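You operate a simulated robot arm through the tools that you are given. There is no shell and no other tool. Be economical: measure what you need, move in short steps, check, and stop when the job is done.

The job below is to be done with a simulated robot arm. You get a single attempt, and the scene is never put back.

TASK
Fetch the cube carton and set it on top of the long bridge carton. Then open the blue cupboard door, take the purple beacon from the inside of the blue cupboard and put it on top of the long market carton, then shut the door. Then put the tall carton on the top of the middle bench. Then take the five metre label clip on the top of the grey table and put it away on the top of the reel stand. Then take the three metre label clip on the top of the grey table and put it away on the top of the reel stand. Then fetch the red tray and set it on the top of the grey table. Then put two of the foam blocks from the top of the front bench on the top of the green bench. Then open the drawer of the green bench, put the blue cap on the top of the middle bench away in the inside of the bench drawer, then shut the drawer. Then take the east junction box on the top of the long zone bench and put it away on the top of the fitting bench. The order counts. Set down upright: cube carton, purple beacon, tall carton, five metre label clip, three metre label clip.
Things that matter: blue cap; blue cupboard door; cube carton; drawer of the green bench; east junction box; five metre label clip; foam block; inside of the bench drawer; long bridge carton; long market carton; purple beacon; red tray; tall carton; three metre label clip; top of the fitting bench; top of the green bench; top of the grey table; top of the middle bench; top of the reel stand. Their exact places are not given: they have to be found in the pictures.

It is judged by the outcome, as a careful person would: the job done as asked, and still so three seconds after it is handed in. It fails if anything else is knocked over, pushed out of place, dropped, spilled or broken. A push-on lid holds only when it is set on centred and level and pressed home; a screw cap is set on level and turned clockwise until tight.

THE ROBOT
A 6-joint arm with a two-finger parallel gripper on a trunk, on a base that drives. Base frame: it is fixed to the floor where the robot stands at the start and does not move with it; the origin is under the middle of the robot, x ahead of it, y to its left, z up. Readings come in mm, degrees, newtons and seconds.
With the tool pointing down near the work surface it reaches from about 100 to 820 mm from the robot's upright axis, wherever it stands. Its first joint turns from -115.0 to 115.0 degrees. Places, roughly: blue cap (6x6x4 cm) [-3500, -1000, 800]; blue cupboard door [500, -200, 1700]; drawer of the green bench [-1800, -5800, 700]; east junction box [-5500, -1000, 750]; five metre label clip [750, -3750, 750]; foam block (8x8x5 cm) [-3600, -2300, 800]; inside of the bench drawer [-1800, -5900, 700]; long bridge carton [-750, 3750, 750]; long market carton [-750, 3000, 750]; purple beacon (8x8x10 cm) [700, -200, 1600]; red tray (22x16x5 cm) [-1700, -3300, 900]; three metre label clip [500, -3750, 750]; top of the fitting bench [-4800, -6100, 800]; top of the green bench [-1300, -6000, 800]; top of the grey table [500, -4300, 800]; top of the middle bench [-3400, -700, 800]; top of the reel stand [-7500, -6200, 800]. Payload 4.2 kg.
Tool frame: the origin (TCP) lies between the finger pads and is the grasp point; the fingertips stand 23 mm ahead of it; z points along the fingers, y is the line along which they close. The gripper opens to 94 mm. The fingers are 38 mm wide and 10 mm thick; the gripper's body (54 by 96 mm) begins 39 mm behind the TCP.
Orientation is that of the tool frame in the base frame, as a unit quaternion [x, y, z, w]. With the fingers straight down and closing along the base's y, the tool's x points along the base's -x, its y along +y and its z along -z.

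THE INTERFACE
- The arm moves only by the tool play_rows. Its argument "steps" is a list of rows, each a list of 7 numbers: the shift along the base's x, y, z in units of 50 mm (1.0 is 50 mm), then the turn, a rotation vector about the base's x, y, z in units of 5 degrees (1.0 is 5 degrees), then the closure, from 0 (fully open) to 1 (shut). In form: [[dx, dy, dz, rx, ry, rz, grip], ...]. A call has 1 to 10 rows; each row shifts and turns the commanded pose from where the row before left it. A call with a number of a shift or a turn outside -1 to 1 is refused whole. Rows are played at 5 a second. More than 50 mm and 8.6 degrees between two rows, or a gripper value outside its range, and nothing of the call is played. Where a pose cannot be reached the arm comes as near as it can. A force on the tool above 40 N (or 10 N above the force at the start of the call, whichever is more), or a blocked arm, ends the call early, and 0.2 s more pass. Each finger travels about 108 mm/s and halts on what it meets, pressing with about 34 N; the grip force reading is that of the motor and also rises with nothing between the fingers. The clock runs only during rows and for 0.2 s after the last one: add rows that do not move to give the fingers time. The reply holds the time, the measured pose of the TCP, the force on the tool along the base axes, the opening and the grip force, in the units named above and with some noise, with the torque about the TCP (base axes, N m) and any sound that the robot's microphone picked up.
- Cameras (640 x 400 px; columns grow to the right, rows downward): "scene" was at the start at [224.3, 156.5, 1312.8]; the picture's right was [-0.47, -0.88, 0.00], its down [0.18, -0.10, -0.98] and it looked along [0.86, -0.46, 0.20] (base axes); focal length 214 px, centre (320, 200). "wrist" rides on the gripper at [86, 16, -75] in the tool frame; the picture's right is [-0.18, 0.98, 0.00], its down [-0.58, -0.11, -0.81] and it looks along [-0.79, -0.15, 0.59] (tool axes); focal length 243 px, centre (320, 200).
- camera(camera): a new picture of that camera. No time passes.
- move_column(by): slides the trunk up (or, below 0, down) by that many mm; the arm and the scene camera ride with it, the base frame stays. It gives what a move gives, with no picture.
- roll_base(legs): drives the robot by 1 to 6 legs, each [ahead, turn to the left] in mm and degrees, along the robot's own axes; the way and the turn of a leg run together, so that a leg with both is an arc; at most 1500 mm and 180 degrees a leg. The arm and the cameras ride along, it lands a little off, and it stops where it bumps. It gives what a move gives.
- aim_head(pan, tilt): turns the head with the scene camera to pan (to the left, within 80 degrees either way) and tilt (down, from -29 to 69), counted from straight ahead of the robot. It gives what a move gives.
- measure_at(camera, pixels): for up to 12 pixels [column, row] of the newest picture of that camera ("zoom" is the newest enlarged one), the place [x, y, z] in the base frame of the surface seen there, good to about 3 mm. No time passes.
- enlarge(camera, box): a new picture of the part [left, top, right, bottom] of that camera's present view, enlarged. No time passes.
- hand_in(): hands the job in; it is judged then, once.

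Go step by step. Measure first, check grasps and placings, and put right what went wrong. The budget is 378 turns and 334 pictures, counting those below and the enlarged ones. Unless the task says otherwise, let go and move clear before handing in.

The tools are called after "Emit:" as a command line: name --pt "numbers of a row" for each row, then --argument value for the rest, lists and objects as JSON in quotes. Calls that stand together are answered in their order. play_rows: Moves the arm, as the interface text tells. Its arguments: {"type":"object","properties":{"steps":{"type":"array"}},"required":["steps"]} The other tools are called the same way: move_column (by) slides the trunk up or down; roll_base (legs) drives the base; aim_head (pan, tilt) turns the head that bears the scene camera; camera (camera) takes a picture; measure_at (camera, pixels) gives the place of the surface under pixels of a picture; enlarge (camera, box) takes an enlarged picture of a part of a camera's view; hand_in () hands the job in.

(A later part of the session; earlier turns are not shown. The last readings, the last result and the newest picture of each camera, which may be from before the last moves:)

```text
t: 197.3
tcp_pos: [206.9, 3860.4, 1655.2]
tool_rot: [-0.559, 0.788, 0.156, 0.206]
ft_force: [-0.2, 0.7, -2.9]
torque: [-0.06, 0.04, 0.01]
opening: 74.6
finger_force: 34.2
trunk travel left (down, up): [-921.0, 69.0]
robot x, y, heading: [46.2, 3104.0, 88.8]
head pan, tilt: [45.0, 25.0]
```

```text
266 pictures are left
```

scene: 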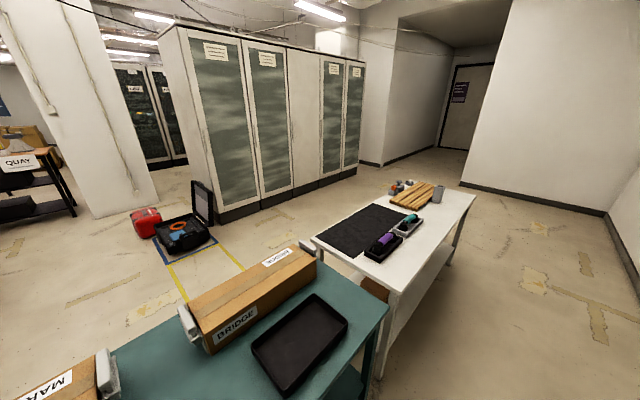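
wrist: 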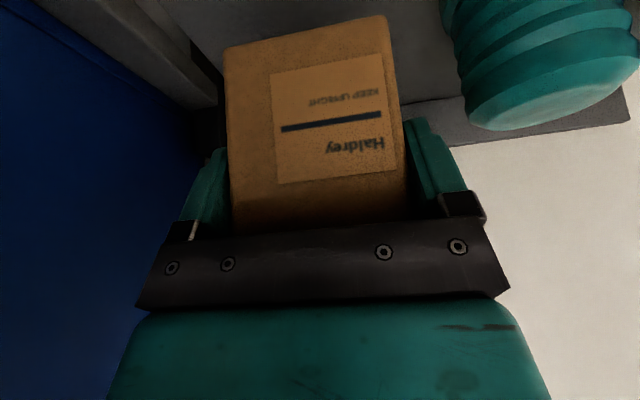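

The BRIDGE carton is seen at (190-315, 250-350). I'll measure it.

Emit:
measure_at --camera "scene" --pixels '[[203, 350], [193, 300], [290, 252], [316, 262], [250, 290], [225, 310], [285, 270], [300, 250], [190, 330], [320, 310], [370, 300], [250, 350]]'

Emit:
enlarge --camera "scene" --box '[170, 235, 350, 365]'

```text
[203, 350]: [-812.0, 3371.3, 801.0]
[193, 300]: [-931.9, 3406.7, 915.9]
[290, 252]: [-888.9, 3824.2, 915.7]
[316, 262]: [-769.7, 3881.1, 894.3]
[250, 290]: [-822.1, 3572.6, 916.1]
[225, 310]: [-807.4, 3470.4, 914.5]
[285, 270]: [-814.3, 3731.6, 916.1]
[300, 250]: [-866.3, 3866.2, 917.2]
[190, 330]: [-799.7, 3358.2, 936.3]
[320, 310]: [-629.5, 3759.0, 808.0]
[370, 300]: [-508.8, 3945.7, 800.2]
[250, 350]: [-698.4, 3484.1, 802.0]
```

```text
3.08 times, centred on (260, 300) of scene
```

zoom: 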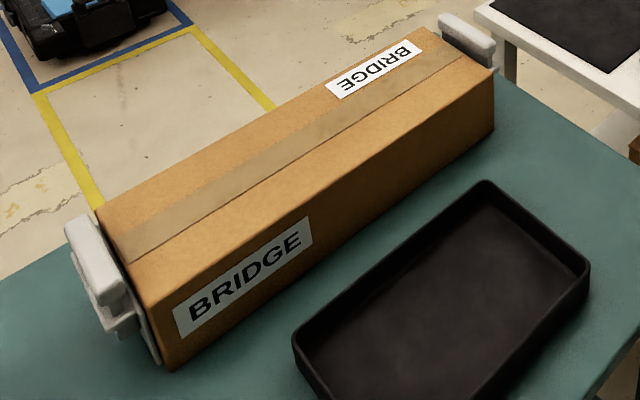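

Bridge carton top is z 916, centred about (-848, 3630). I'll drive to (-66, 3739) and face so the tool points due west over it.

Emit:
roll_base --legs '[[0, 11.2], [645, 0], [0, 99]]'

Emit:
aim_head --pan -10 --tilt 40

Emit:
camera --camera "scene"

Emit:
camera --camera "wrist"

```text
t: 203.3
tcp_pos: [-410.2, 4433.2, 1654.9]
tool_rot: [0.797, -0.546, -0.228, -0.125]
ft_force: [1.2, -1.4, -2.4]
torque: [0.02, 0.03, -0.01]
opening: 74.9
finger_force: 33.7
trunk travel left (down, up): [-921.0, 69.0]
robot x, y, heading: [-53.9, 3747.4, 125.8]
head pan, tilt: [45.0, 25.0]
stopped in leg 3: the robot was blocked; the commanded pose is now the measured one
```

```text
t: 204.5
tcp_pos: [-429.1, 4420.8, 1654.8]
tool_rot: [0.797, -0.544, -0.226, -0.13]
ft_force: [0.1, -0.1, -1.8]
torque: [-0.05, -0.01, -0.05]
opening: 74.8
finger_force: 33.8
trunk travel left (down, up): [-921.0, 69.0]
robot x, y, heading: [-53.9, 3746.5, 126.0]
head pan, tilt: [-10.0, 40.0]
```

```text
264 pictures are left
```

scene: 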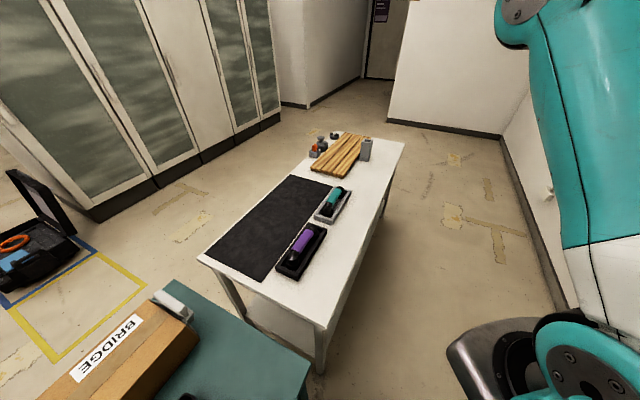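

```text
263 pictures are left
```

wrist: 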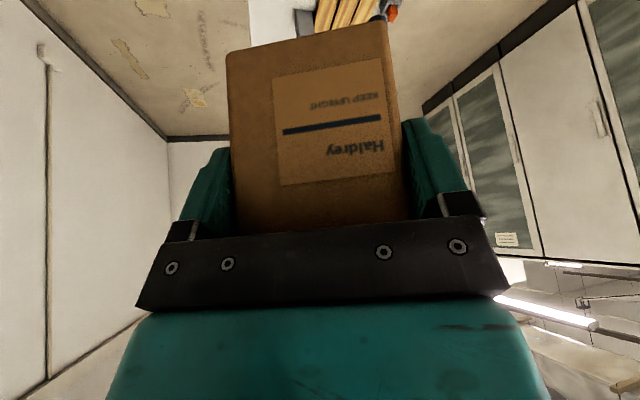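

The base got blocked while turning. I'll measure the near table edges and the base.

Emit:
measure_at --camera "scene" --pixels '[[308, 372], [300, 385], [320, 370], [340, 300], [455, 350], [480, 330], [540, 320], [470, 390], [317, 340], [220, 310]]'

Emit:
aim_head --pan 20 --tilt 69

Emit:
camera --camera "scene"

```text
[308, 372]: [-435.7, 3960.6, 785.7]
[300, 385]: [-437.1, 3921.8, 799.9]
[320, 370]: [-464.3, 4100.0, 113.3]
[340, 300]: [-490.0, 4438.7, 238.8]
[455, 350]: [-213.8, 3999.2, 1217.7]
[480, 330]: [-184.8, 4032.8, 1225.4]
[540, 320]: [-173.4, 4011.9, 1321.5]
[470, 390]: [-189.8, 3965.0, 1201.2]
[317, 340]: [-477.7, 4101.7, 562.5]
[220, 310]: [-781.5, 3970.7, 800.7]
```

```text
t: 205.5
tcp_pos: [-429.2, 4421.8, 1654.6]
tool_rot: [0.798, -0.543, -0.227, -0.131]
ft_force: [-0.1, -0.3, -4.1]
torque: [-0.03, -0.03, 0.03]
opening: 75.1
finger_force: 34.3
trunk travel left (down, up): [-921.0, 69.0]
robot x, y, heading: [-46.8, 3745.2, 126.1]
head pan, tilt: [20.0, 68.8]
```

```text
262 pictures are left
```

scene: 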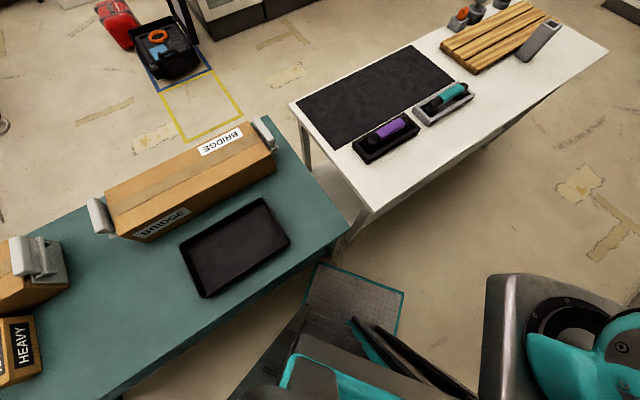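

Emit:
measure_at --camera "scene" --pixels '[[316, 268], [400, 292], [305, 300], [350, 300], [390, 330], [348, 228], [250, 310], [130, 393], [340, 238]]'

```text
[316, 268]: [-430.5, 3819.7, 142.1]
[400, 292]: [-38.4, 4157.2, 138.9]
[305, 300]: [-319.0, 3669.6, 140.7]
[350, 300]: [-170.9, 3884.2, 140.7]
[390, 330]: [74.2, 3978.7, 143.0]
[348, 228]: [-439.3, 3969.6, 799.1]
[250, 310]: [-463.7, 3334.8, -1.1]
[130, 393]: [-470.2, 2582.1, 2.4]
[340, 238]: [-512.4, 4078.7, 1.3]
```

The base's front-left corner touches the table edge (x -437). I'll reverse to (60, 3484), turn there to face west, and then go ahead.

Emit:
roll_base --legs '[[0, -13.2], [-284, 0], [0, 67.2]]'

```text
t: 211.2
tcp_pos: [-707.3, 3579.0, 1654.8]
tool_rot: [0.957, -0.124, -0.261, -0.014]
ft_force: [0.1, -0.3, -2.6]
torque: [0.0, -0.07, -0.01]
opening: 74.8
finger_force: 33.9
trunk travel left (down, up): [-921.0, 69.0]
robot x, y, heading: [60.5, 3483.2, 179.8]
head pan, tilt: [20.0, 68.8]
```

Facing west with TCP at (-707, 3579). I'll drive 125 mm, lower the trunk 620 mm, and align the tool yaw.

Emit:
roll_base --legs '[[125, 0]]'

Emit:
play_rows --pt "0 0.3 0 0 0 1 1" --pt "0 0.3 0 0 0 1 1" --pt "0 0.2 0 0 0 1 1" --pt "0 0 0 0 0 0 1"

Emit:
move_column --by -400

Emit:
move_column --by -220

Emit:
camera --camera "scene"

Emit:
camera --camera "wrist"

```text
t: 212.4
tcp_pos: [-834.4, 3580.3, 1654.5]
tool_rot: [0.957, -0.125, -0.262, -0.015]
ft_force: [0.2, -0.6, -2.8]
torque: [-0.01, -0.05, -0.02]
opening: 74.7
finger_force: 33.8
trunk travel left (down, up): [-921.0, 69.0]
robot x, y, heading: [-70.0, 3485.7, 179.3]
head pan, tilt: [20.0, 68.8]
```

```text
t: 213.4
tcp_pos: [-834.3, 3620.7, 1653.9]
tool_rot: [0.965, 0.001, -0.261, 0.02]
ft_force: [0.1, 0.5, -2.1]
torque: [-0.03, -0.04, -0.02]
opening: 75.0
finger_force: 33.9
trunk travel left (down, up): [-921.0, 69.0]
robot x, y, heading: [-73.0, 3488.0, 179.5]
head pan, tilt: [20.0, 68.8]
```

```text
t: 217.3
tcp_pos: [-833.6, 3620.0, 1254.5]
tool_rot: [0.965, 0.0, -0.261, 0.019]
ft_force: [-1.1, 0.0, -3.0]
torque: [0.0, -0.03, -0.02]
opening: 74.6
finger_force: 33.7
trunk travel left (down, up): [-521.0, 469.0]
robot x, y, heading: [-72.8, 3485.2, 179.6]
head pan, tilt: [20.0, 68.8]
```

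```text
t: 219.6
tcp_pos: [-833.0, 3620.1, 1035.0]
tool_rot: [0.965, 0.001, -0.261, 0.02]
ft_force: [0.0, -0.6, -2.4]
torque: [0.02, -0.07, -0.01]
opening: 74.7
finger_force: 34.3
trunk travel left (down, up): [-301.0, 689.0]
robot x, y, heading: [-67.1, 3488.1, 179.3]
head pan, tilt: [20.0, 68.8]
```

```text
261 pictures are left
```

scene: 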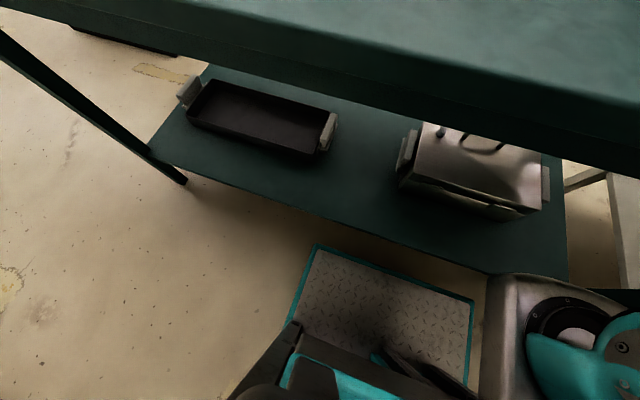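

```text
260 pictures are left
```

wrist: 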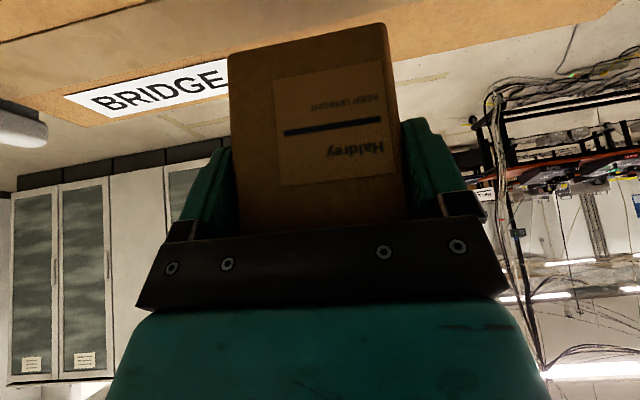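

The carton is above the bridge carton. I'll correct a 2 degree roll, then lower by arm to just above contact and look.

Emit:
play_rows --pt "0 0 0 0.44 0 -0.14 1" --pt "0 0 -0.4 0 0 0 1" --pt "0 0 -0.4 0 0 0 1" --pt "0 0 0 0 0 0 1"

Emit:
aim_head --pan -10 --tilt 10

Emit:
camera --camera "scene"

```text
t: 220.6
tcp_pos: [-833.8, 3619.1, 993.8]
tool_rot: [0.965, -0.001, -0.261, -0.001]
ft_force: [-0.4, -1.2, -3.9]
torque: [0.0, -0.03, -0.01]
opening: 74.9
finger_force: 34.5
trunk travel left (down, up): [-301.0, 689.0]
robot x, y, heading: [-73.2, 3486.4, 179.5]
head pan, tilt: [20.0, 68.8]
```

```text
t: 221.9
tcp_pos: [-834.1, 3620.2, 994.5]
tool_rot: [0.965, 0.0, -0.261, 0.0]
ft_force: [0.0, 0.3, -2.7]
torque: [-0.02, -0.04, 0.0]
opening: 74.7
finger_force: 34.0
trunk travel left (down, up): [-301.0, 689.0]
robot x, y, heading: [-68.4, 3486.1, 179.3]
head pan, tilt: [-10.0, 10.0]
```

```text
259 pictures are left
```

scene: 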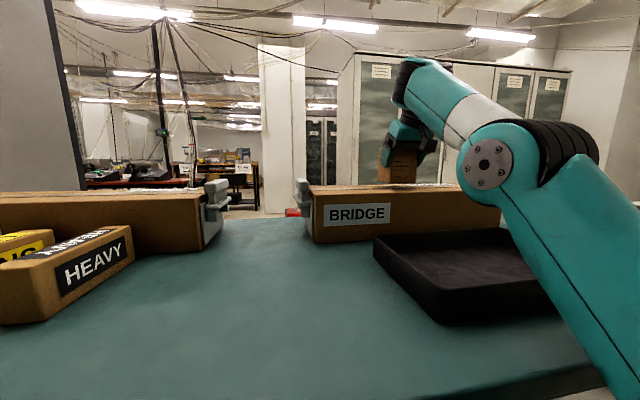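

Emit:
play_rows --pt "0 0 -0.12 0 0 0 1" --pt "0 0 -0.1 0 0 0 1" --pt "0 0 -0.08 0 0 0 1" --pt "0 0 0 0 0 0 1"

Emit:
enlarge --camera "scene" --box '[330, 80, 490, 240]'

```text
t: 222.9
tcp_pos: [-832.5, 3620.2, 979.3]
tool_rot: [0.965, 0.0, -0.261, 0.0]
ft_force: [0.3, -0.2, 0.1]
torque: [-0.07, -0.13, 0.0]
opening: 74.8
finger_force: 34.1
trunk travel left (down, up): [-301.0, 689.0]
robot x, y, heading: [-69.5, 3483.1, 179.6]
head pan, tilt: [-10.0, 10.0]
```

```text
2.50 times, centred on (410, 160) of scene
```

zoom: 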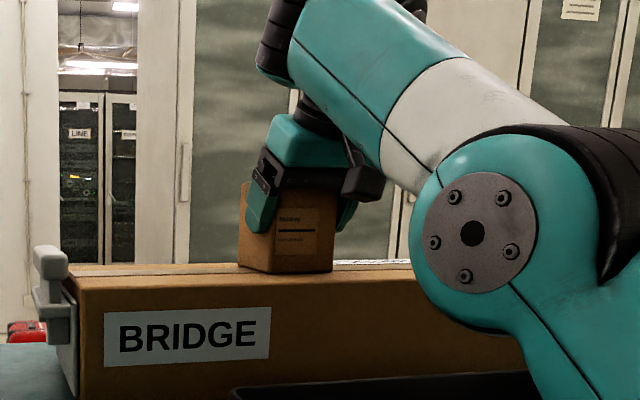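

Weight is off the gripper (force about 0): it's standing. I'll open and withdraw along the tool axis.

Emit:
play_rows --pt "0 0 0 0 0 0 0.5" --pt "0 0 0 0 0 0 0" --pt "0 0 0 0 0 0 0" --pt "0.3 0 0.4 0 0 0 0" --pt "0.45 0 0.8 0 0 0 0" --pt "0.45 0 0.8 0 0 0 0" --pt "0 0 0.9 0 0 0 0" --pt "0 0 0 0 0 0 0"

Emit:
camera --camera "scene"

Emit:
camera --camera "wrist"

```text
t: 224.7
tcp_pos: [-763.3, 3622.7, 1098.8]
tool_rot: [0.965, -0.001, -0.262, -0.001]
ft_force: [-20.3, -3.3, -11.3]
torque: [0.28, 0.84, -0.7]
opening: 94.0
finger_force: 0.1
out of reach, approached as far as the arm can: row 7
trunk travel left (down, up): [-301.0, 689.0]
robot x, y, heading: [-69.3, 3484.7, 179.7]
head pan, tilt: [-10.0, 10.0]
```

```text
257 pictures are left
```

scene: 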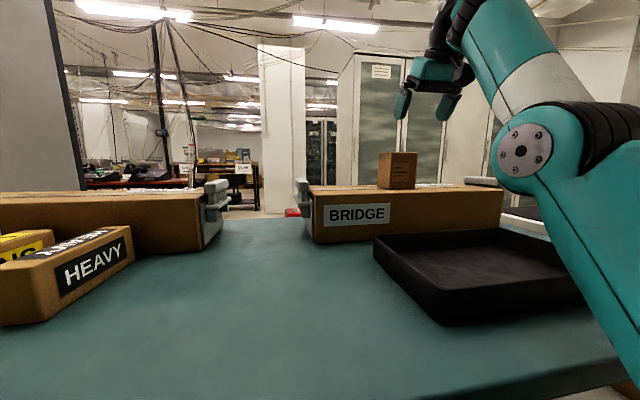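

```text
256 pictures are left
```

wrist: 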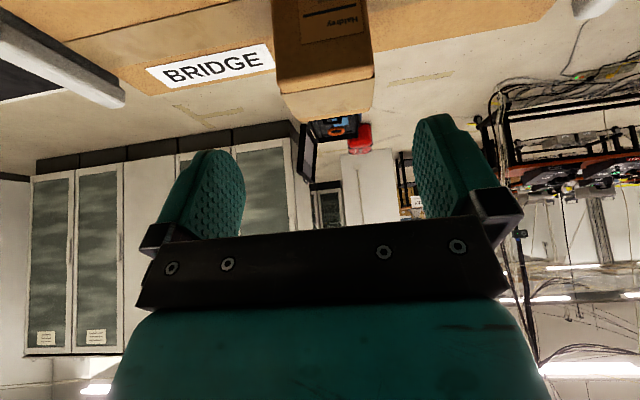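

The cube carton stands on the bridge carton. Next the cupboard: I'll back off, relax the arm (move out/down a little), and drive back, raising the trunk.

Emit:
play_rows --pt "0 0 -0.4 0 0 0 0" --pt "0 0 0 0 0 0 0"

Emit:
roll_base --legs '[[-350, 0]]'

Emit:
move_column --by 400

Emit:
play_rows --pt "-0.4 -0.4 -0.5 0 0 0 0" --pt "-0.4 -0.4 -0.5 0 0 0 0" --pt "0 -0.4 -0.5 0 0 0 0" --pt "0 -0.4 -0.5 0 0 0 0" --pt "0 0 0 0 0 0 0"

```text
t: 225.3
tcp_pos: [-763.2, 3621.7, 1079.1]
tool_rot: [0.966, 0.0, -0.26, -0.001]
ft_force: [0.7, 0.5, 0.5]
torque: [0.01, 0.0, 0.01]
opening: 94.1
finger_force: 0.0
trunk travel left (down, up): [-301.0, 689.0]
robot x, y, heading: [-68.8, 3484.5, 179.5]
head pan, tilt: [-10.0, 10.0]
```

```text
t: 227.6
tcp_pos: [-413.2, 3617.8, 1079.6]
tool_rot: [0.965, 0.001, -0.262, 0.0]
ft_force: [0.3, 0.4, 0.4]
torque: [-0.03, 0.02, 0.02]
opening: 94.0
finger_force: 0.1
trunk travel left (down, up): [-301.0, 689.0]
robot x, y, heading: [283.6, 3484.7, 179.8]
head pan, tilt: [-10.0, 10.0]
```

```text
t: 231.4
tcp_pos: [-412.4, 3618.9, 1478.4]
tool_rot: [0.965, 0.0, -0.262, -0.001]
ft_force: [-0.1, -0.5, 0.3]
torque: [0.01, 0.0, -0.04]
opening: 94.1
finger_force: 0.1
trunk travel left (down, up): [-701.0, 289.0]
robot x, y, heading: [282.8, 3488.6, 179.5]
head pan, tilt: [-10.0, 10.0]
```

```text
t: 232.6
tcp_pos: [-452.9, 3539.5, 1378.6]
tool_rot: [0.965, 0.001, -0.261, -0.001]
ft_force: [-0.5, 1.0, 0.4]
torque: [0.0, -0.01, 0.01]
opening: 94.2
finger_force: 0.0
trunk travel left (down, up): [-701.0, 289.0]
robot x, y, heading: [283.5, 3482.4, 179.8]
head pan, tilt: [-10.0, 10.0]
```

I'll drive straight back to about (-366, -200).

Emit:
roll_base --legs '[[0, 80], [1500, 0], [1500, 0], [650, 0], [0, 100]]'

Emit:
move_column --by 240

Emit:
aim_head --pan -20 --tilt 0

Emit:
camera --camera "scene"

```text
t: 257.9
tcp_pos: [382.0, -173.2, 1378.8]
tool_rot: [-0.001, 0.965, 0.0, 0.261]
ft_force: [-0.4, -0.1, 0.6]
torque: [0.02, 0.02, 0.01]
opening: 94.2
finger_force: 0.1
trunk travel left (down, up): [-701.0, 289.0]
robot x, y, heading: [-352.2, -119.6, -0.2]
head pan, tilt: [-10.0, 10.0]
```

```text
t: 260.4
tcp_pos: [383.4, -173.8, 1619.6]
tool_rot: [-0.001, 0.965, 0.0, 0.261]
ft_force: [-0.2, 0.1, 0.1]
torque: [0.03, 0.01, 0.0]
opening: 94.1
finger_force: 0.0
trunk travel left (down, up): [-941.0, 49.0]
robot x, y, heading: [-354.7, -118.9, -0.4]
head pan, tilt: [-10.0, 10.0]
```

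```text
t: 261.2
tcp_pos: [382.6, -173.7, 1618.1]
tool_rot: [-0.002, 0.965, -0.001, 0.26]
ft_force: [0.6, -0.3, -0.3]
torque: [-0.01, 0.0, -0.01]
opening: 94.1
finger_force: 0.1
trunk travel left (down, up): [-941.0, 49.0]
robot x, y, heading: [-350.7, -119.9, -0.4]
head pan, tilt: [-20.0, 0.0]
```

```text
255 pictures are left
```

scene: 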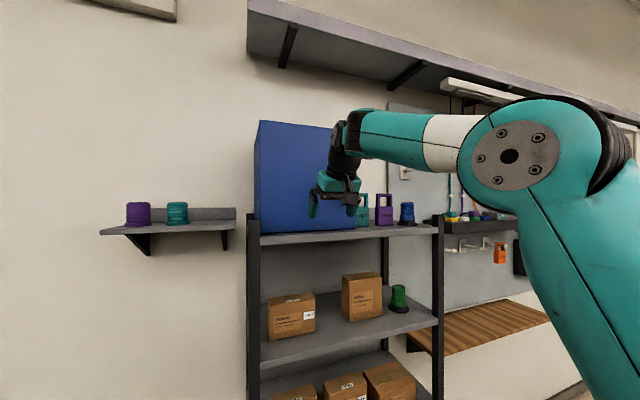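

Emit:
camera --camera "wrist"

Emit:
roll_base --legs '[[0, 30]]'

Emit:
aim_head --pan -45 --tilt 0

Emit:
camera --camera "scene"

```text
254 pictures are left
```

wrist: 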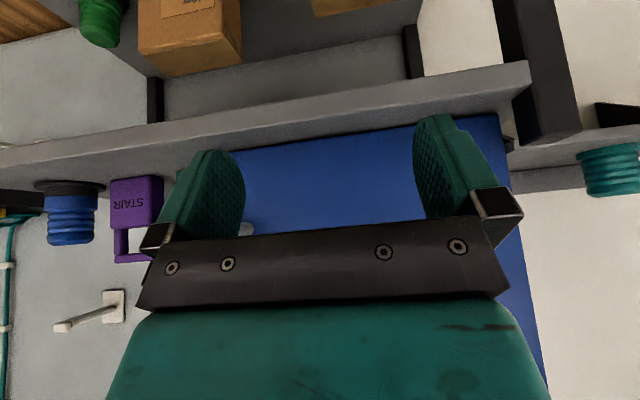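

```text
t: 263.1
tcp_pos: [311.7, 202.6, 1619.4]
tool_rot: [-0.252, 0.932, 0.067, 0.253]
ft_force: [0.3, -0.1, -0.8]
torque: [0.01, 0.03, 0.01]
opening: 94.0
finger_force: 0.0
trunk travel left (down, up): [-941.0, 49.0]
robot x, y, heading: [-350.5, -120.8, 30.0]
head pan, tilt: [-20.0, 0.0]
```

```text
t: 263.9
tcp_pos: [310.6, 202.3, 1619.2]
tool_rot: [-0.252, 0.932, 0.068, 0.253]
ft_force: [-0.1, 0.1, 0.2]
torque: [0.0, 0.01, 0.01]
opening: 94.1
finger_force: 0.1
trunk travel left (down, up): [-941.0, 49.0]
robot x, y, heading: [-355.3, -119.4, 30.0]
head pan, tilt: [-45.0, 0.0]
```

```text
253 pictures are left
```

scene: 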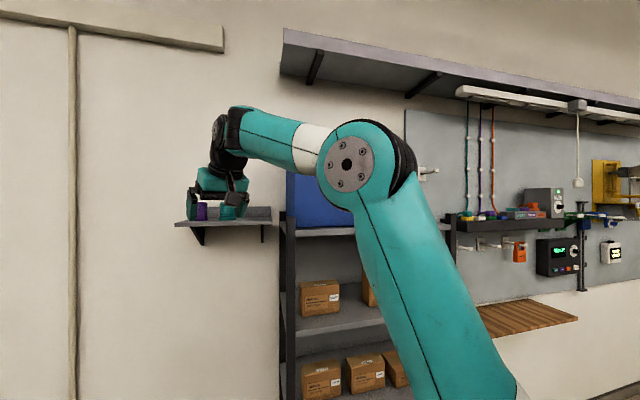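

The arm hides the handle; I'll turn the robot right and look left past the arm.

Emit:
roll_base --legs '[[0, -70]]'

Emit:
aim_head --pan 35 --tilt 0

Emit:
camera --camera "scene"

Emit:
enlarge --camera "scene" --box '[230, 80, 430, 220]'

```text
t: 267.4
tcp_pos: [175.7, -632.0, 1619.7]
tool_rot: [0.328, 0.908, -0.089, 0.245]
ft_force: [0.0, -0.6, -0.4]
torque: [0.02, 0.0, 0.0]
opening: 94.1
finger_force: 0.1
trunk travel left (down, up): [-941.0, 49.0]
robot x, y, heading: [-352.5, -119.4, -40.2]
head pan, tilt: [-45.0, 0.0]
```

```text
t: 268.9
tcp_pos: [175.3, -631.4, 1618.8]
tool_rot: [0.329, 0.908, -0.09, 0.245]
ft_force: [-0.1, 0.9, -0.2]
torque: [0.01, 0.03, 0.0]
opening: 94.3
finger_force: 0.0
trunk travel left (down, up): [-941.0, 49.0]
robot x, y, heading: [-356.2, -120.9, -40.2]
head pan, tilt: [35.0, 0.0]
```

```text
252 pictures are left
```

scene: 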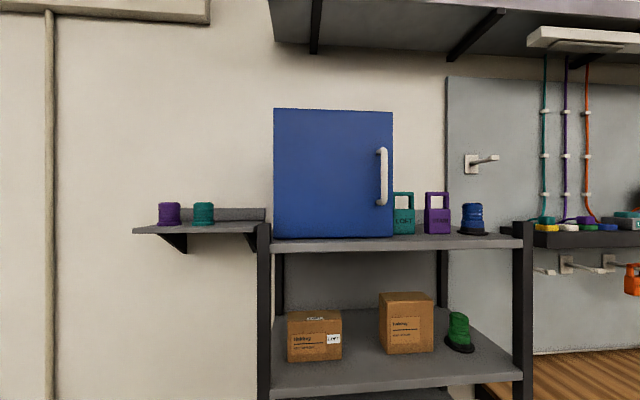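

```text
2.86 times, centred on (330, 150) of scene
```

zoom: 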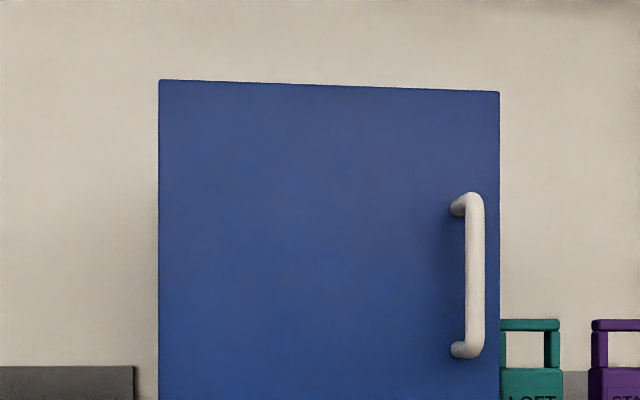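

Emit:
measure_at --camera "zoom" --pixels '[[476, 210], [476, 275], [476, 340], [460, 207], [456, 350], [164, 90], [494, 100], [494, 380], [164, 380], [300, 250], [530, 325], [430, 275]]'

Emit:
measure_at --camera "scene" --pixels '[[280, 232], [388, 231], [300, 246], [262, 235], [517, 232], [404, 190], [404, 232], [305, 30], [275, 42], [400, 30]]'

```text
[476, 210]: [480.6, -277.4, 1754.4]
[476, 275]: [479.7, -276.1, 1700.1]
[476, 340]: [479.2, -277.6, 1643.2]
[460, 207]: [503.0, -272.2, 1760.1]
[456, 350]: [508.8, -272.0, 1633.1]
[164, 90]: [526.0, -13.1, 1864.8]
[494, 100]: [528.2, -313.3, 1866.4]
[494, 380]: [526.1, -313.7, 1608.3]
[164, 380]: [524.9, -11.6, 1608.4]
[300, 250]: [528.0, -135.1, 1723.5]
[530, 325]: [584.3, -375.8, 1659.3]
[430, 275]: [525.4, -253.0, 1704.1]
```

```text
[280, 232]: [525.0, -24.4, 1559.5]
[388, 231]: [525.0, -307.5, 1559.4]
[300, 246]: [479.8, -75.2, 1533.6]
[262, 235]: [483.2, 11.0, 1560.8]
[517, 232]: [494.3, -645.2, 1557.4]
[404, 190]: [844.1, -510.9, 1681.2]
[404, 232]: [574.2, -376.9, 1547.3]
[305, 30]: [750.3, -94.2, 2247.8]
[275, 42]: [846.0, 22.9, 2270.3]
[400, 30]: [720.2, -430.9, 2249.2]
```

Handle bar: vertical at x ~486, y -277, z 1640-1755; door plane x 526, hinge on the left (y ~ -6). I'll retract the arm 150 mm, raise it to z~1697, then place the base at (-230,-200) facing +x.

Emit:
play_rows --pt "-0.65 0.5 0.5 0 0 0 0" --pt "-0.65 0.5 0.5 0 0 0 0" --pt "-0.65 0.5 0.3 0 0 0 0" --pt "-0.4 0.3 0 0 0 0 0" --pt "0 0 0 0 0 0 0"

Emit:
roll_base --legs '[[0, 7.6], [148, 0], [0, 32.6]]'

```text
t: 270.1
tcp_pos: [58.4, -535.4, 1678.9]
tool_rot: [0.328, 0.908, -0.09, 0.245]
ft_force: [0.1, 0.9, 0.7]
torque: [-0.01, 0.0, 0.0]
opening: 94.1
finger_force: 0.0
out of reach, approached as far as the arm can: row 3
trunk travel left (down, up): [-941.0, 49.0]
robot x, y, heading: [-354.4, -120.2, -40.1]
head pan, tilt: [35.0, 0.0]
```

```text
t: 273.6
tcp_pos: [356.4, -254.0, 1677.8]
tool_rot: [-0.001, 0.965, 0.0, 0.261]
ft_force: [-0.1, 0.4, 0.3]
torque: [-0.01, 0.0, -0.01]
opening: 94.0
finger_force: 0.0
trunk travel left (down, up): [-941.0, 49.0]
robot x, y, heading: [-226.7, -202.1, -0.2]
head pan, tilt: [35.0, 0.0]
```

Emit:
play_rows --pt "0 -0.46 0.3 0 0 0 0" --pt "0.8 0 0 0 0 0 0" --pt "0.8 0 0 0 0 0 0" --pt "0.5 0 0 0 0 0 0" --pt "0 0 0 0 0 0 0"

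Emit:
camera --camera "wrist"

```text
t: 274.8
tcp_pos: [443.5, -257.6, 1672.9]
tool_rot: [-0.001, 0.965, 0.001, 0.262]
ft_force: [0.6, -1.0, -1.0]
torque: [0.02, 0.0, 0.0]
opening: 94.0
finger_force: 0.0
out of reach, approached as far as the arm can: row 1, 3, 4
trunk travel left (down, up): [-941.0, 49.0]
robot x, y, heading: [-225.7, -200.6, -0.2]
head pan, tilt: [35.0, 0.0]
```

```text
250 pictures are left
```

wrist: 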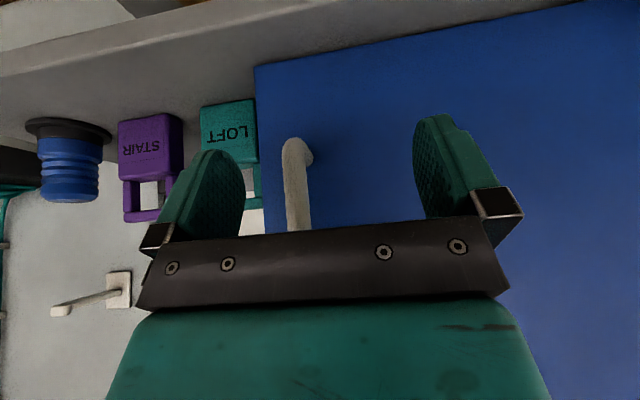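

Emit:
move_column --by 46

Emit:
play_rows --pt "0 -0.39 -0.6 0 0 0 0" --pt "0.4 0 0 0 0 0 0" --pt "0.4 0 0 0 0 0 0" --pt "0 0 0 0 0 0 0"

Emit:
camera --camera "wrist"

```text
t: 275.7
tcp_pos: [443.5, -257.3, 1718.1]
tool_rot: [-0.002, 0.965, 0.001, 0.261]
ft_force: [0.0, 0.0, 0.2]
torque: [0.01, 0.01, -0.01]
opening: 94.2
finger_force: 0.0
trunk travel left (down, up): [-987.0, 3.0]
robot x, y, heading: [-223.5, -197.6, -0.2]
head pan, tilt: [35.0, 0.0]
```

```text
t: 276.4
tcp_pos: [460.7, -277.6, 1687.6]
tool_rot: [-0.002, 0.966, 0.002, 0.258]
ft_force: [-11.3, -0.5, 0.6]
torque: [0.04, -0.78, -0.06]
opening: 94.0
finger_force: 0.0
trunk travel left (down, up): [-987.0, 3.0]
robot x, y, heading: [-226.3, -200.2, 0.1]
head pan, tilt: [35.0, 0.0]
stopped in row 3: the force on the tool passed its limit (the readings are from after the stop); the commanded pose is now the measured one
```

```text
249 pictures are left
```

wrist: 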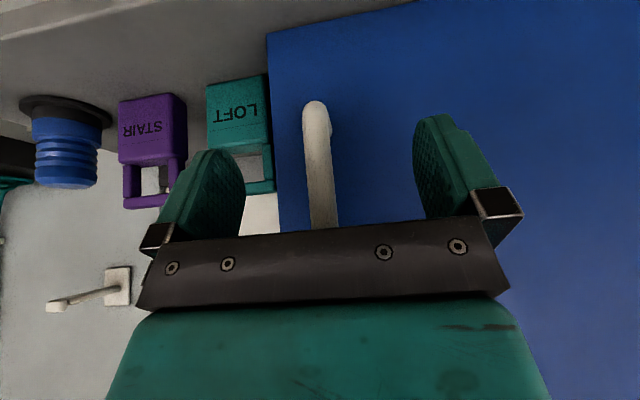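

The palm met the top of the handle bar. I'll back off 40 mm, tilt to 45 degrees and raise to z ~1712.

Emit:
play_rows --pt "-0.7 0 0 0 0 0 0" --pt "-0.3 0 0 0 -1 0 0" --pt "0 0 0.2 0 -1 0 0" --pt "0 0 0.3 0 -1 0 0" --pt "0 0 0 0 0 0 0"

Emit:
camera --camera "wrist"

```text
t: 277.6
tcp_pos: [413.4, -277.3, 1711.5]
tool_rot: [-0.003, 0.924, 0.002, 0.382]
ft_force: [0.9, 0.9, 0.2]
torque: [-0.01, -0.03, 0.03]
opening: 94.1
finger_force: 0.0
trunk travel left (down, up): [-987.0, 3.0]
robot x, y, heading: [-230.7, -198.8, -0.0]
head pan, tilt: [35.0, 0.0]
```

```text
248 pictures are left
```

wrist: 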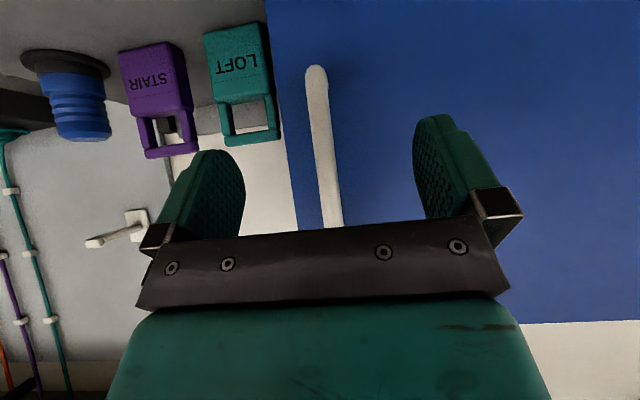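

Emit:
play_rows --pt "0.5 0 0 0 0 0 0" --pt "0.5 0 0 0 0 0 0" --pt "0.4 0 0 0 0 0 0" --pt "0 0 0 0 0 0 0"

Emit:
play_rows --pt "0 0 0 0 0 0 0.5" --pt "0 0 0 0 0 0 1" --pt "0 0 0 0 0 0 1" --pt "0 0 0 0 0 0 1"

Emit:
camera --camera "wrist"

```text
t: 278.6
tcp_pos: [485.1, -277.0, 1711.8]
tool_rot: [-0.003, 0.925, 0.002, 0.38]
ft_force: [0.5, -0.4, -0.1]
torque: [0.0, -0.02, 0.01]
opening: 93.9
finger_force: 0.1
trunk travel left (down, up): [-987.0, 3.0]
robot x, y, heading: [-226.4, -203.9, -0.1]
head pan, tilt: [35.0, 0.0]
```

```text
t: 279.6
tcp_pos: [484.5, -280.6, 1711.5]
tool_rot: [0.0, 0.925, 0.001, 0.38]
ft_force: [-1.6, -20.9, 0.7]
torque: [-1.18, 0.31, -0.33]
opening: 15.8
finger_force: 45.1
trunk travel left (down, up): [-987.0, 3.0]
robot x, y, heading: [-229.3, -199.6, 0.1]
head pan, tilt: [35.0, 0.0]
```

```text
247 pictures are left
```

wrist: 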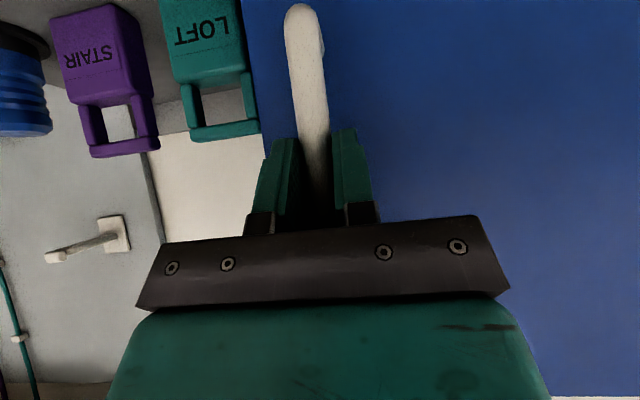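

Gripped. I'll relieve the side load and pull along the door's arc for the first 21 degrees.

Emit:
play_rows --pt "0 -0.12 0 0 0 0 1" --pt "-0.67 0.15 0 0 0 0 1" --pt "-0.65 0.23 0 0 0 0 1" --pt "-0.61 0.31 0 0 0 0 1" --pt "0 0 0 0 0 0 1"

Emit:
camera --camera "scene"

```text
t: 280.8
tcp_pos: [388.4, -246.1, 1711.3]
tool_rot: [-0.005, 0.925, 0.001, 0.381]
ft_force: [9.8, 18.1, -5.2]
torque: [0.51, -0.49, 0.3]
opening: 16.1
finger_force: 44.9
trunk travel left (down, up): [-987.0, 3.0]
robot x, y, heading: [-225.7, -199.1, -0.1]
head pan, tilt: [35.0, 0.0]
```

```text
246 pictures are left
```

scene: 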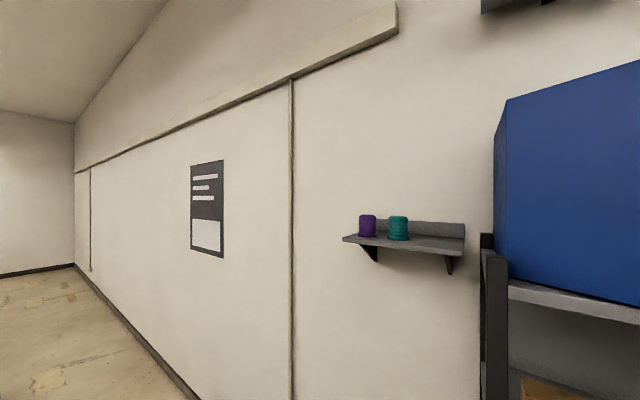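

The door is swinging. The side force says move slightly more to +y; I'll continue the arc.

Emit:
play_rows --pt "-0.55 0.5 0 0 0 -0.5 1" --pt "-0.52 0.48 0 0 0 -0.5 1" --pt "-0.45 0.53 0 0 0 -0.5 1" --pt "0 0 0 0 0 0 1"

Emit:
play_rows --pt "-0.38 0.58 0 0 0 -0.5 1" --pt "-0.32 0.62 0 0 0 -0.5 1" --pt "0 0 0 0 0 0 1"

```text
t: 281.8
tcp_pos: [310.2, -174.2, 1711.1]
tool_rot: [0.059, 0.923, -0.023, 0.38]
ft_force: [-12.9, -10.0, -15.5]
torque: [-0.47, 0.93, -0.03]
opening: 15.9
finger_force: 44.8
trunk travel left (down, up): [-987.0, 3.0]
robot x, y, heading: [-224.2, -195.0, -0.1]
head pan, tilt: [35.0, 0.0]
```

```text
t: 282.2
tcp_pos: [298.6, -155.9, 1710.9]
tool_rot: [0.078, 0.919, -0.025, 0.387]
ft_force: [-16.6, -11.8, 18.1]
torque: [-2.31, 0.92, -0.16]
opening: 16.1
finger_force: 45.3
out of reach, approached as far as the arm can: row 1, 2
trunk travel left (down, up): [-987.0, 3.0]
robot x, y, heading: [-223.8, -197.3, -0.2]
head pan, tilt: [35.0, 0.0]
stopped in row 2: the force on the tool passed its limit (the readings are from after the stop); the commanded pose is now the measured one
```

Door open about 45 degrees; arm at its inner limit. I'll release, reverse 160 mm, then look.

Emit:
play_rows --pt "0 0 0 0 0 0 0.5" --pt "0 0 0 0 0 0 0" --pt "0 0 0 0 0 0 0" --pt "0 0 0 0 0 0 0"

Emit:
roll_base --legs '[[-150, 0]]'

Emit:
aim_head --pan -10 --tilt 5

Emit:
camera --camera "scene"

Emit:
camera --camera "wrist"

```text
t: 283.2
tcp_pos: [300.2, -150.2, 1708.5]
tool_rot: [0.076, 0.919, -0.025, 0.385]
ft_force: [0.3, 0.3, -0.4]
torque: [0.03, 0.01, 0.0]
opening: 93.9
finger_force: 0.2
trunk travel left (down, up): [-987.0, 3.0]
robot x, y, heading: [-229.9, -199.6, 0.1]
head pan, tilt: [35.0, 0.0]
```

```text
t: 284.6
tcp_pos: [151.5, -151.4, 1709.2]
tool_rot: [0.076, 0.919, -0.026, 0.385]
ft_force: [0.5, -0.8, -0.2]
torque: [0.04, 0.01, -0.03]
opening: 93.9
finger_force: 0.0
trunk travel left (down, up): [-987.0, 3.0]
robot x, y, heading: [-377.1, -200.7, -0.1]
head pan, tilt: [35.0, 0.0]
```

```text
t: 285.7
tcp_pos: [149.8, -150.8, 1709.1]
tool_rot: [0.076, 0.919, -0.025, 0.385]
ft_force: [0.0, 0.3, -0.5]
torque: [-0.03, -0.01, 0.0]
opening: 93.8
finger_force: 0.1
trunk travel left (down, up): [-987.0, 3.0]
robot x, y, heading: [-377.2, -197.9, -0.3]
head pan, tilt: [-10.0, 5.0]
```

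```text
245 pictures are left
```

scene: 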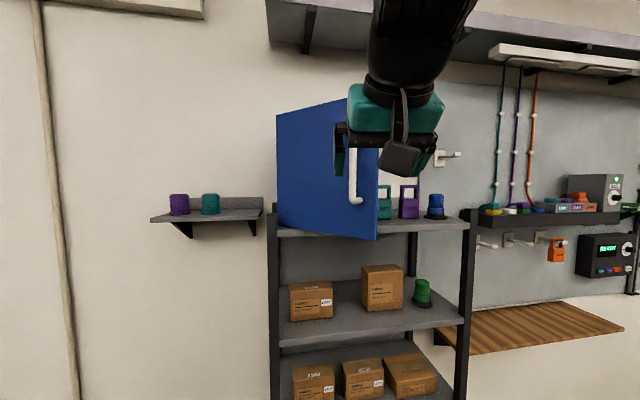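

```text
244 pictures are left
```

wrist: 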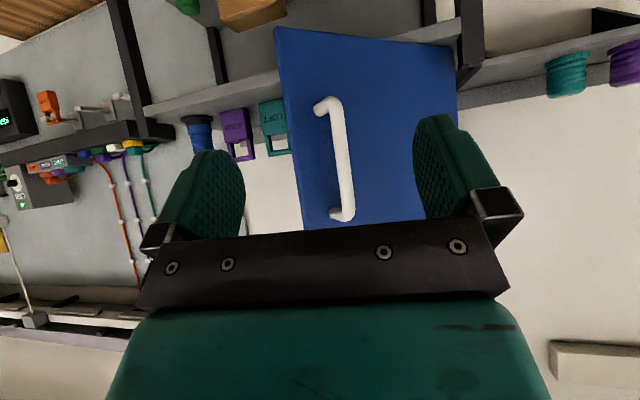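

Emit:
measure_at --camera "scene" --pixels '[[375, 230], [375, 190], [282, 190], [282, 222], [330, 180], [340, 105]]'

```text
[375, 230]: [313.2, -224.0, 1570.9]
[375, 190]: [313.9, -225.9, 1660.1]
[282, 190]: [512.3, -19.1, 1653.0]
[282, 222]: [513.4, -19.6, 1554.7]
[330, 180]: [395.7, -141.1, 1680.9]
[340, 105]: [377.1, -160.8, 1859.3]
```

Free edge at (313,-225). I'll close the gripper, go around the free edge to the inner side, then push toward +y.

Emit:
play_rows --pt "0.2 -0.9 0 0 0 0 1" --pt "0.2 -0.9 0 0 0 0 1" --pt "0.2 -0.9 0 0 0 0 1" --pt "0.2 -0.9 0 0 0 0 1" --pt "0.9 0 0 0 0 0 1" --pt "0.9 0 0 0 0 0 1" --pt "0.9 0 0 0 0 0 1" --pt "0.5 0 0 0 0 0 1" --pt "0 0 0 0 0 0 1"

Emit:
camera --camera "scene"

```text
t: 287.7
tcp_pos: [358.3, -329.9, 1712.1]
tool_rot: [0.076, 0.919, -0.026, 0.385]
ft_force: [0.1, -0.3, -0.2]
torque: [0.0, -0.01, 0.01]
opening: 0.0
finger_force: 34.1
out of reach, approached as far as the arm can: row 3, 4
trunk travel left (down, up): [-987.0, 3.0]
robot x, y, heading: [-380.7, -197.5, -0.2]
head pan, tilt: [-10.0, 5.0]
```

```text
243 pictures are left
```

scene: 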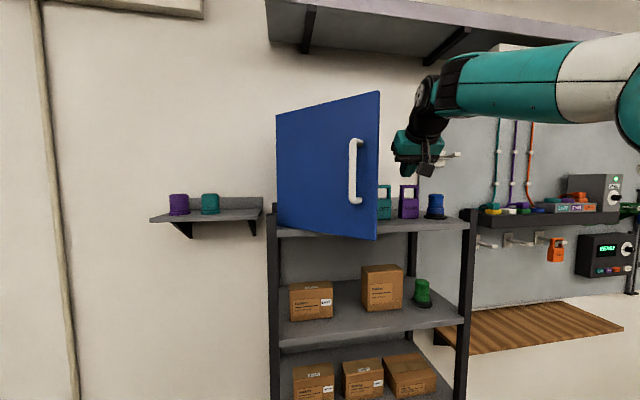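

Clear of the edge on the inner side. Now push to +y.

Emit:
play_rows --pt "0 0.9 0 0 0 0 1" --pt "0 0.9 0 0 0 0 1" --pt "0 0.7 0 0 0 0 1" --pt "0 0.7 0 0 0 0 1" --pt "0 0.7 0 0 0 0 1" --pt "0 0.7 0 0 0 0 1" --pt "0 0.7 0 0 0 0 1" --pt "0 0.7 0 0 0 0 1" --pt "0 0 0 0 0 0 1"

Emit:
camera --camera "scene"

```text
t: 289.7
tcp_pos: [332.5, -59.9, 1675.2]
tool_rot: [0.076, 0.92, -0.025, 0.385]
ft_force: [-0.6, -0.1, 0.6]
torque: [0.0, 0.03, 0.01]
opening: 0.0
finger_force: 34.3
out of reach, approached as far as the arm can: row 5, 6, 7, 8
trunk travel left (down, up): [-987.0, 3.0]
robot x, y, heading: [-377.3, -198.9, -0.1]
head pan, tilt: [-10.0, 5.0]
```

```text
242 pictures are left
```

scene: 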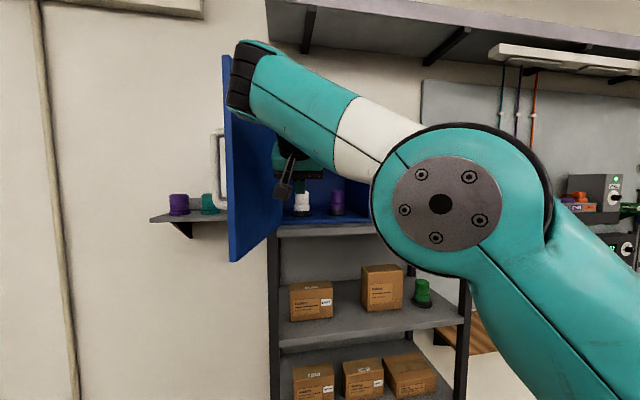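

Purple beacon visible inside. I'll push the door further by turning the base left 10 degrees.

Emit:
roll_base --legs '[[0, 9]]'

Emit:
camera --camera "scene"

Emit:
measure_at --camera "scene" --pixels '[[232, 250], [232, 100], [276, 225], [272, 150]]'

```text
t: 290.7
tcp_pos: [319.5, -6.0, 1673.5]
tool_rot: [0.051, 0.921, -0.012, 0.386]
ft_force: [-4.8, -5.9, -1.5]
torque: [0.2, -0.21, 0.26]
opening: 0.0
finger_force: 34.0
trunk travel left (down, up): [-987.0, 3.0]
robot x, y, heading: [-378.0, -199.5, 4.9]
head pan, tilt: [-10.0, 5.0]
stopped in leg 1: the force on the tool passed its limit (the readings are from after the stop); the commanded pose is now the measured one
```

```text
241 pictures are left
```

scene: 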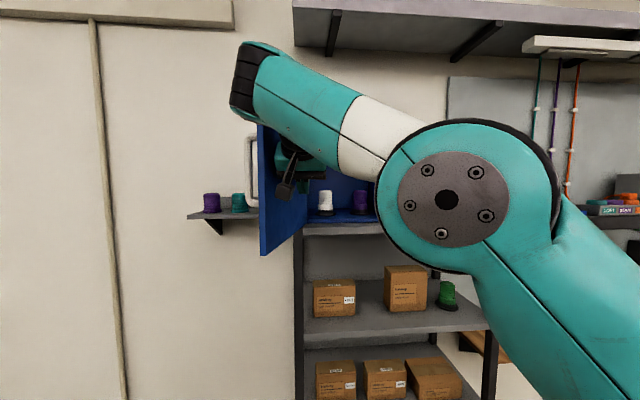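

```text
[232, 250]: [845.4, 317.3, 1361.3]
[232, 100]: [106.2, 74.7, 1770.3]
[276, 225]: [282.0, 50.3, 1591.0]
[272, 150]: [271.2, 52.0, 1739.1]
```

Door now at about 100 degrees. I'll move the hand away (turn right), and look into the cupboard.

Emit:
roll_base --legs '[[0, -5], [-250, 0], [0, -40]]'

Emit:
aim_head --pan 35 --tilt 5

Emit:
camera --camera "scene"

Emit:
enlarge --camera "scene" --box '[220, 110, 420, 240]'

```text
t: 294.9
tcp_pos: [1.6, -550.5, 1672.3]
tool_rot: [0.398, 0.832, -0.159, 0.352]
ft_force: [0.0, 0.2, -0.6]
torque: [-0.04, 0.01, -0.02]
opening: 0.0
finger_force: 33.7
trunk travel left (down, up): [-987.0, 3.0]
robot x, y, heading: [-630.7, -198.8, -40.1]
head pan, tilt: [-10.0, 5.0]
```

```text
t: 296.0
tcp_pos: [1.2, -553.3, 1673.2]
tool_rot: [0.399, 0.832, -0.159, 0.352]
ft_force: [-0.5, 0.5, 0.1]
torque: [0.0, -0.02, 0.03]
opening: 0.1
finger_force: 33.6
trunk travel left (down, up): [-987.0, 3.0]
robot x, y, heading: [-630.0, -198.9, -40.1]
head pan, tilt: [35.0, 5.0]
```

```text
240 pictures are left
```

scene: 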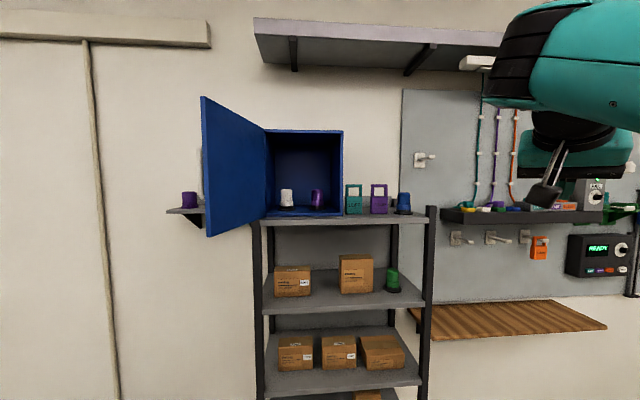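

```text
3.08 times, centred on (320, 175) of scene
```

zoom: 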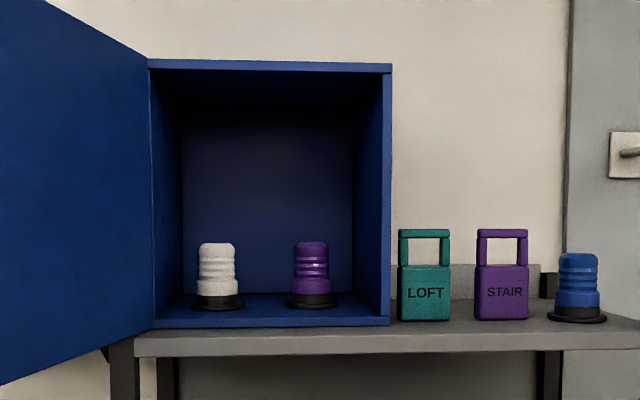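

Emit:
measure_at --camera "zoom" --pixels '[[310, 247], [310, 265], [295, 265], [327, 265], [312, 290], [290, 303], [337, 303], [312, 312], [218, 265], [240, 303], [376, 250], [312, 70]]'

Emit:
measure_at --camera "scene" --pixels '[[205, 230], [204, 110], [262, 210], [330, 212]]'

```text
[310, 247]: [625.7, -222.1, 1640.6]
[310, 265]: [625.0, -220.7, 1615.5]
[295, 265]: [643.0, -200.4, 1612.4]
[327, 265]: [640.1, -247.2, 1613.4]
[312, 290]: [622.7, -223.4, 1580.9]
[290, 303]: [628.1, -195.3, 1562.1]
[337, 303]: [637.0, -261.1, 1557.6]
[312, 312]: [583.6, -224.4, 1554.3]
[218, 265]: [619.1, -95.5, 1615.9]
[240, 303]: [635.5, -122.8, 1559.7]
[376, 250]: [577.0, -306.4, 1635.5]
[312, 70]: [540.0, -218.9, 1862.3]
```

```text
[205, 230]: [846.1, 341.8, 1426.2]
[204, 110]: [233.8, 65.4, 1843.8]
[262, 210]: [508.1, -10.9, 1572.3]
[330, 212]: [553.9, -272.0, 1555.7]
```

Purple beacon: body centre about (648,-224), top 1643, base flange on floor 1555. I'll lower the trunk 58 mm, line the base up facing +x, and shift the arm to y -224 with yaw 0.

Emit:
move_column --by -58

Emit:
roll_base --legs '[[0, 20], [250, 0], [0, 20]]'

Emit:
play_rows --pt "0 -0.6 0 0 0 1 0" --pt "0 -0.6 0 0 0 1 0" --pt "0 -0.28 0 0 0 0.2 0" --pt "0 0 0 0 0 0 0"

Emit:
aim_head --pan -5 --tilt 10

Emit:
camera --camera "scene"

```text
t: 296.9
tcp_pos: [0.8, -551.7, 1615.7]
tool_rot: [0.398, 0.832, -0.159, 0.352]
ft_force: [-0.2, -0.8, 0.0]
torque: [-0.05, -0.02, 0.03]
opening: 0.0
finger_force: 34.2
trunk travel left (down, up): [-929.0, 61.0]
robot x, y, heading: [-629.8, -201.3, -40.2]
head pan, tilt: [35.0, 5.0]
```

```text
t: 300.9
tcp_pos: [314.3, -148.3, 1614.6]
tool_rot: [0.089, 0.918, -0.028, 0.385]
ft_force: [0.4, 0.0, 0.6]
torque: [0.04, 0.01, 0.04]
opening: 0.3
finger_force: 33.8
trunk travel left (down, up): [-929.0, 61.0]
robot x, y, heading: [-395.4, -283.5, 0.2]
head pan, tilt: [35.0, 5.0]
```

```text
t: 301.9
tcp_pos: [315.1, -223.3, 1615.3]
tool_rot: [0.0, 0.922, 0.009, 0.386]
ft_force: [-0.5, -0.1, -0.3]
torque: [0.0, 0.01, -0.02]
opening: 94.1
finger_force: 0.1
trunk travel left (down, up): [-929.0, 61.0]
robot x, y, heading: [-396.3, -283.0, 0.2]
head pan, tilt: [35.0, 5.0]
```

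```text
t: 303.0
tcp_pos: [314.4, -222.5, 1614.1]
tool_rot: [0.0, 0.922, 0.009, 0.386]
ft_force: [0.2, 0.9, -0.1]
torque: [-0.01, 0.02, 0.01]
opening: 94.0
finger_force: 0.1
trunk travel left (down, up): [-929.0, 61.0]
robot x, y, heading: [-395.8, -283.3, 0.1]
head pan, tilt: [-5.0, 10.0]
```

```text
238 pictures are left
```

scene: 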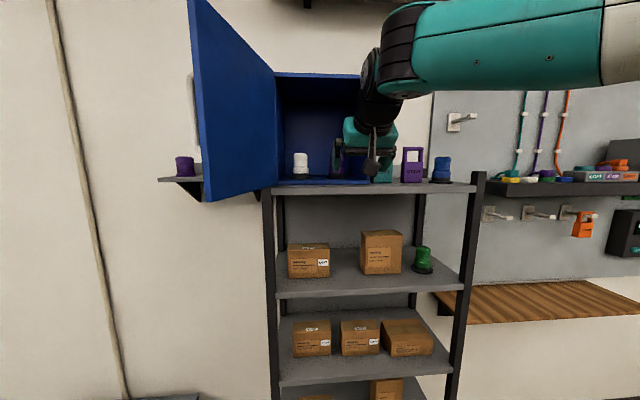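

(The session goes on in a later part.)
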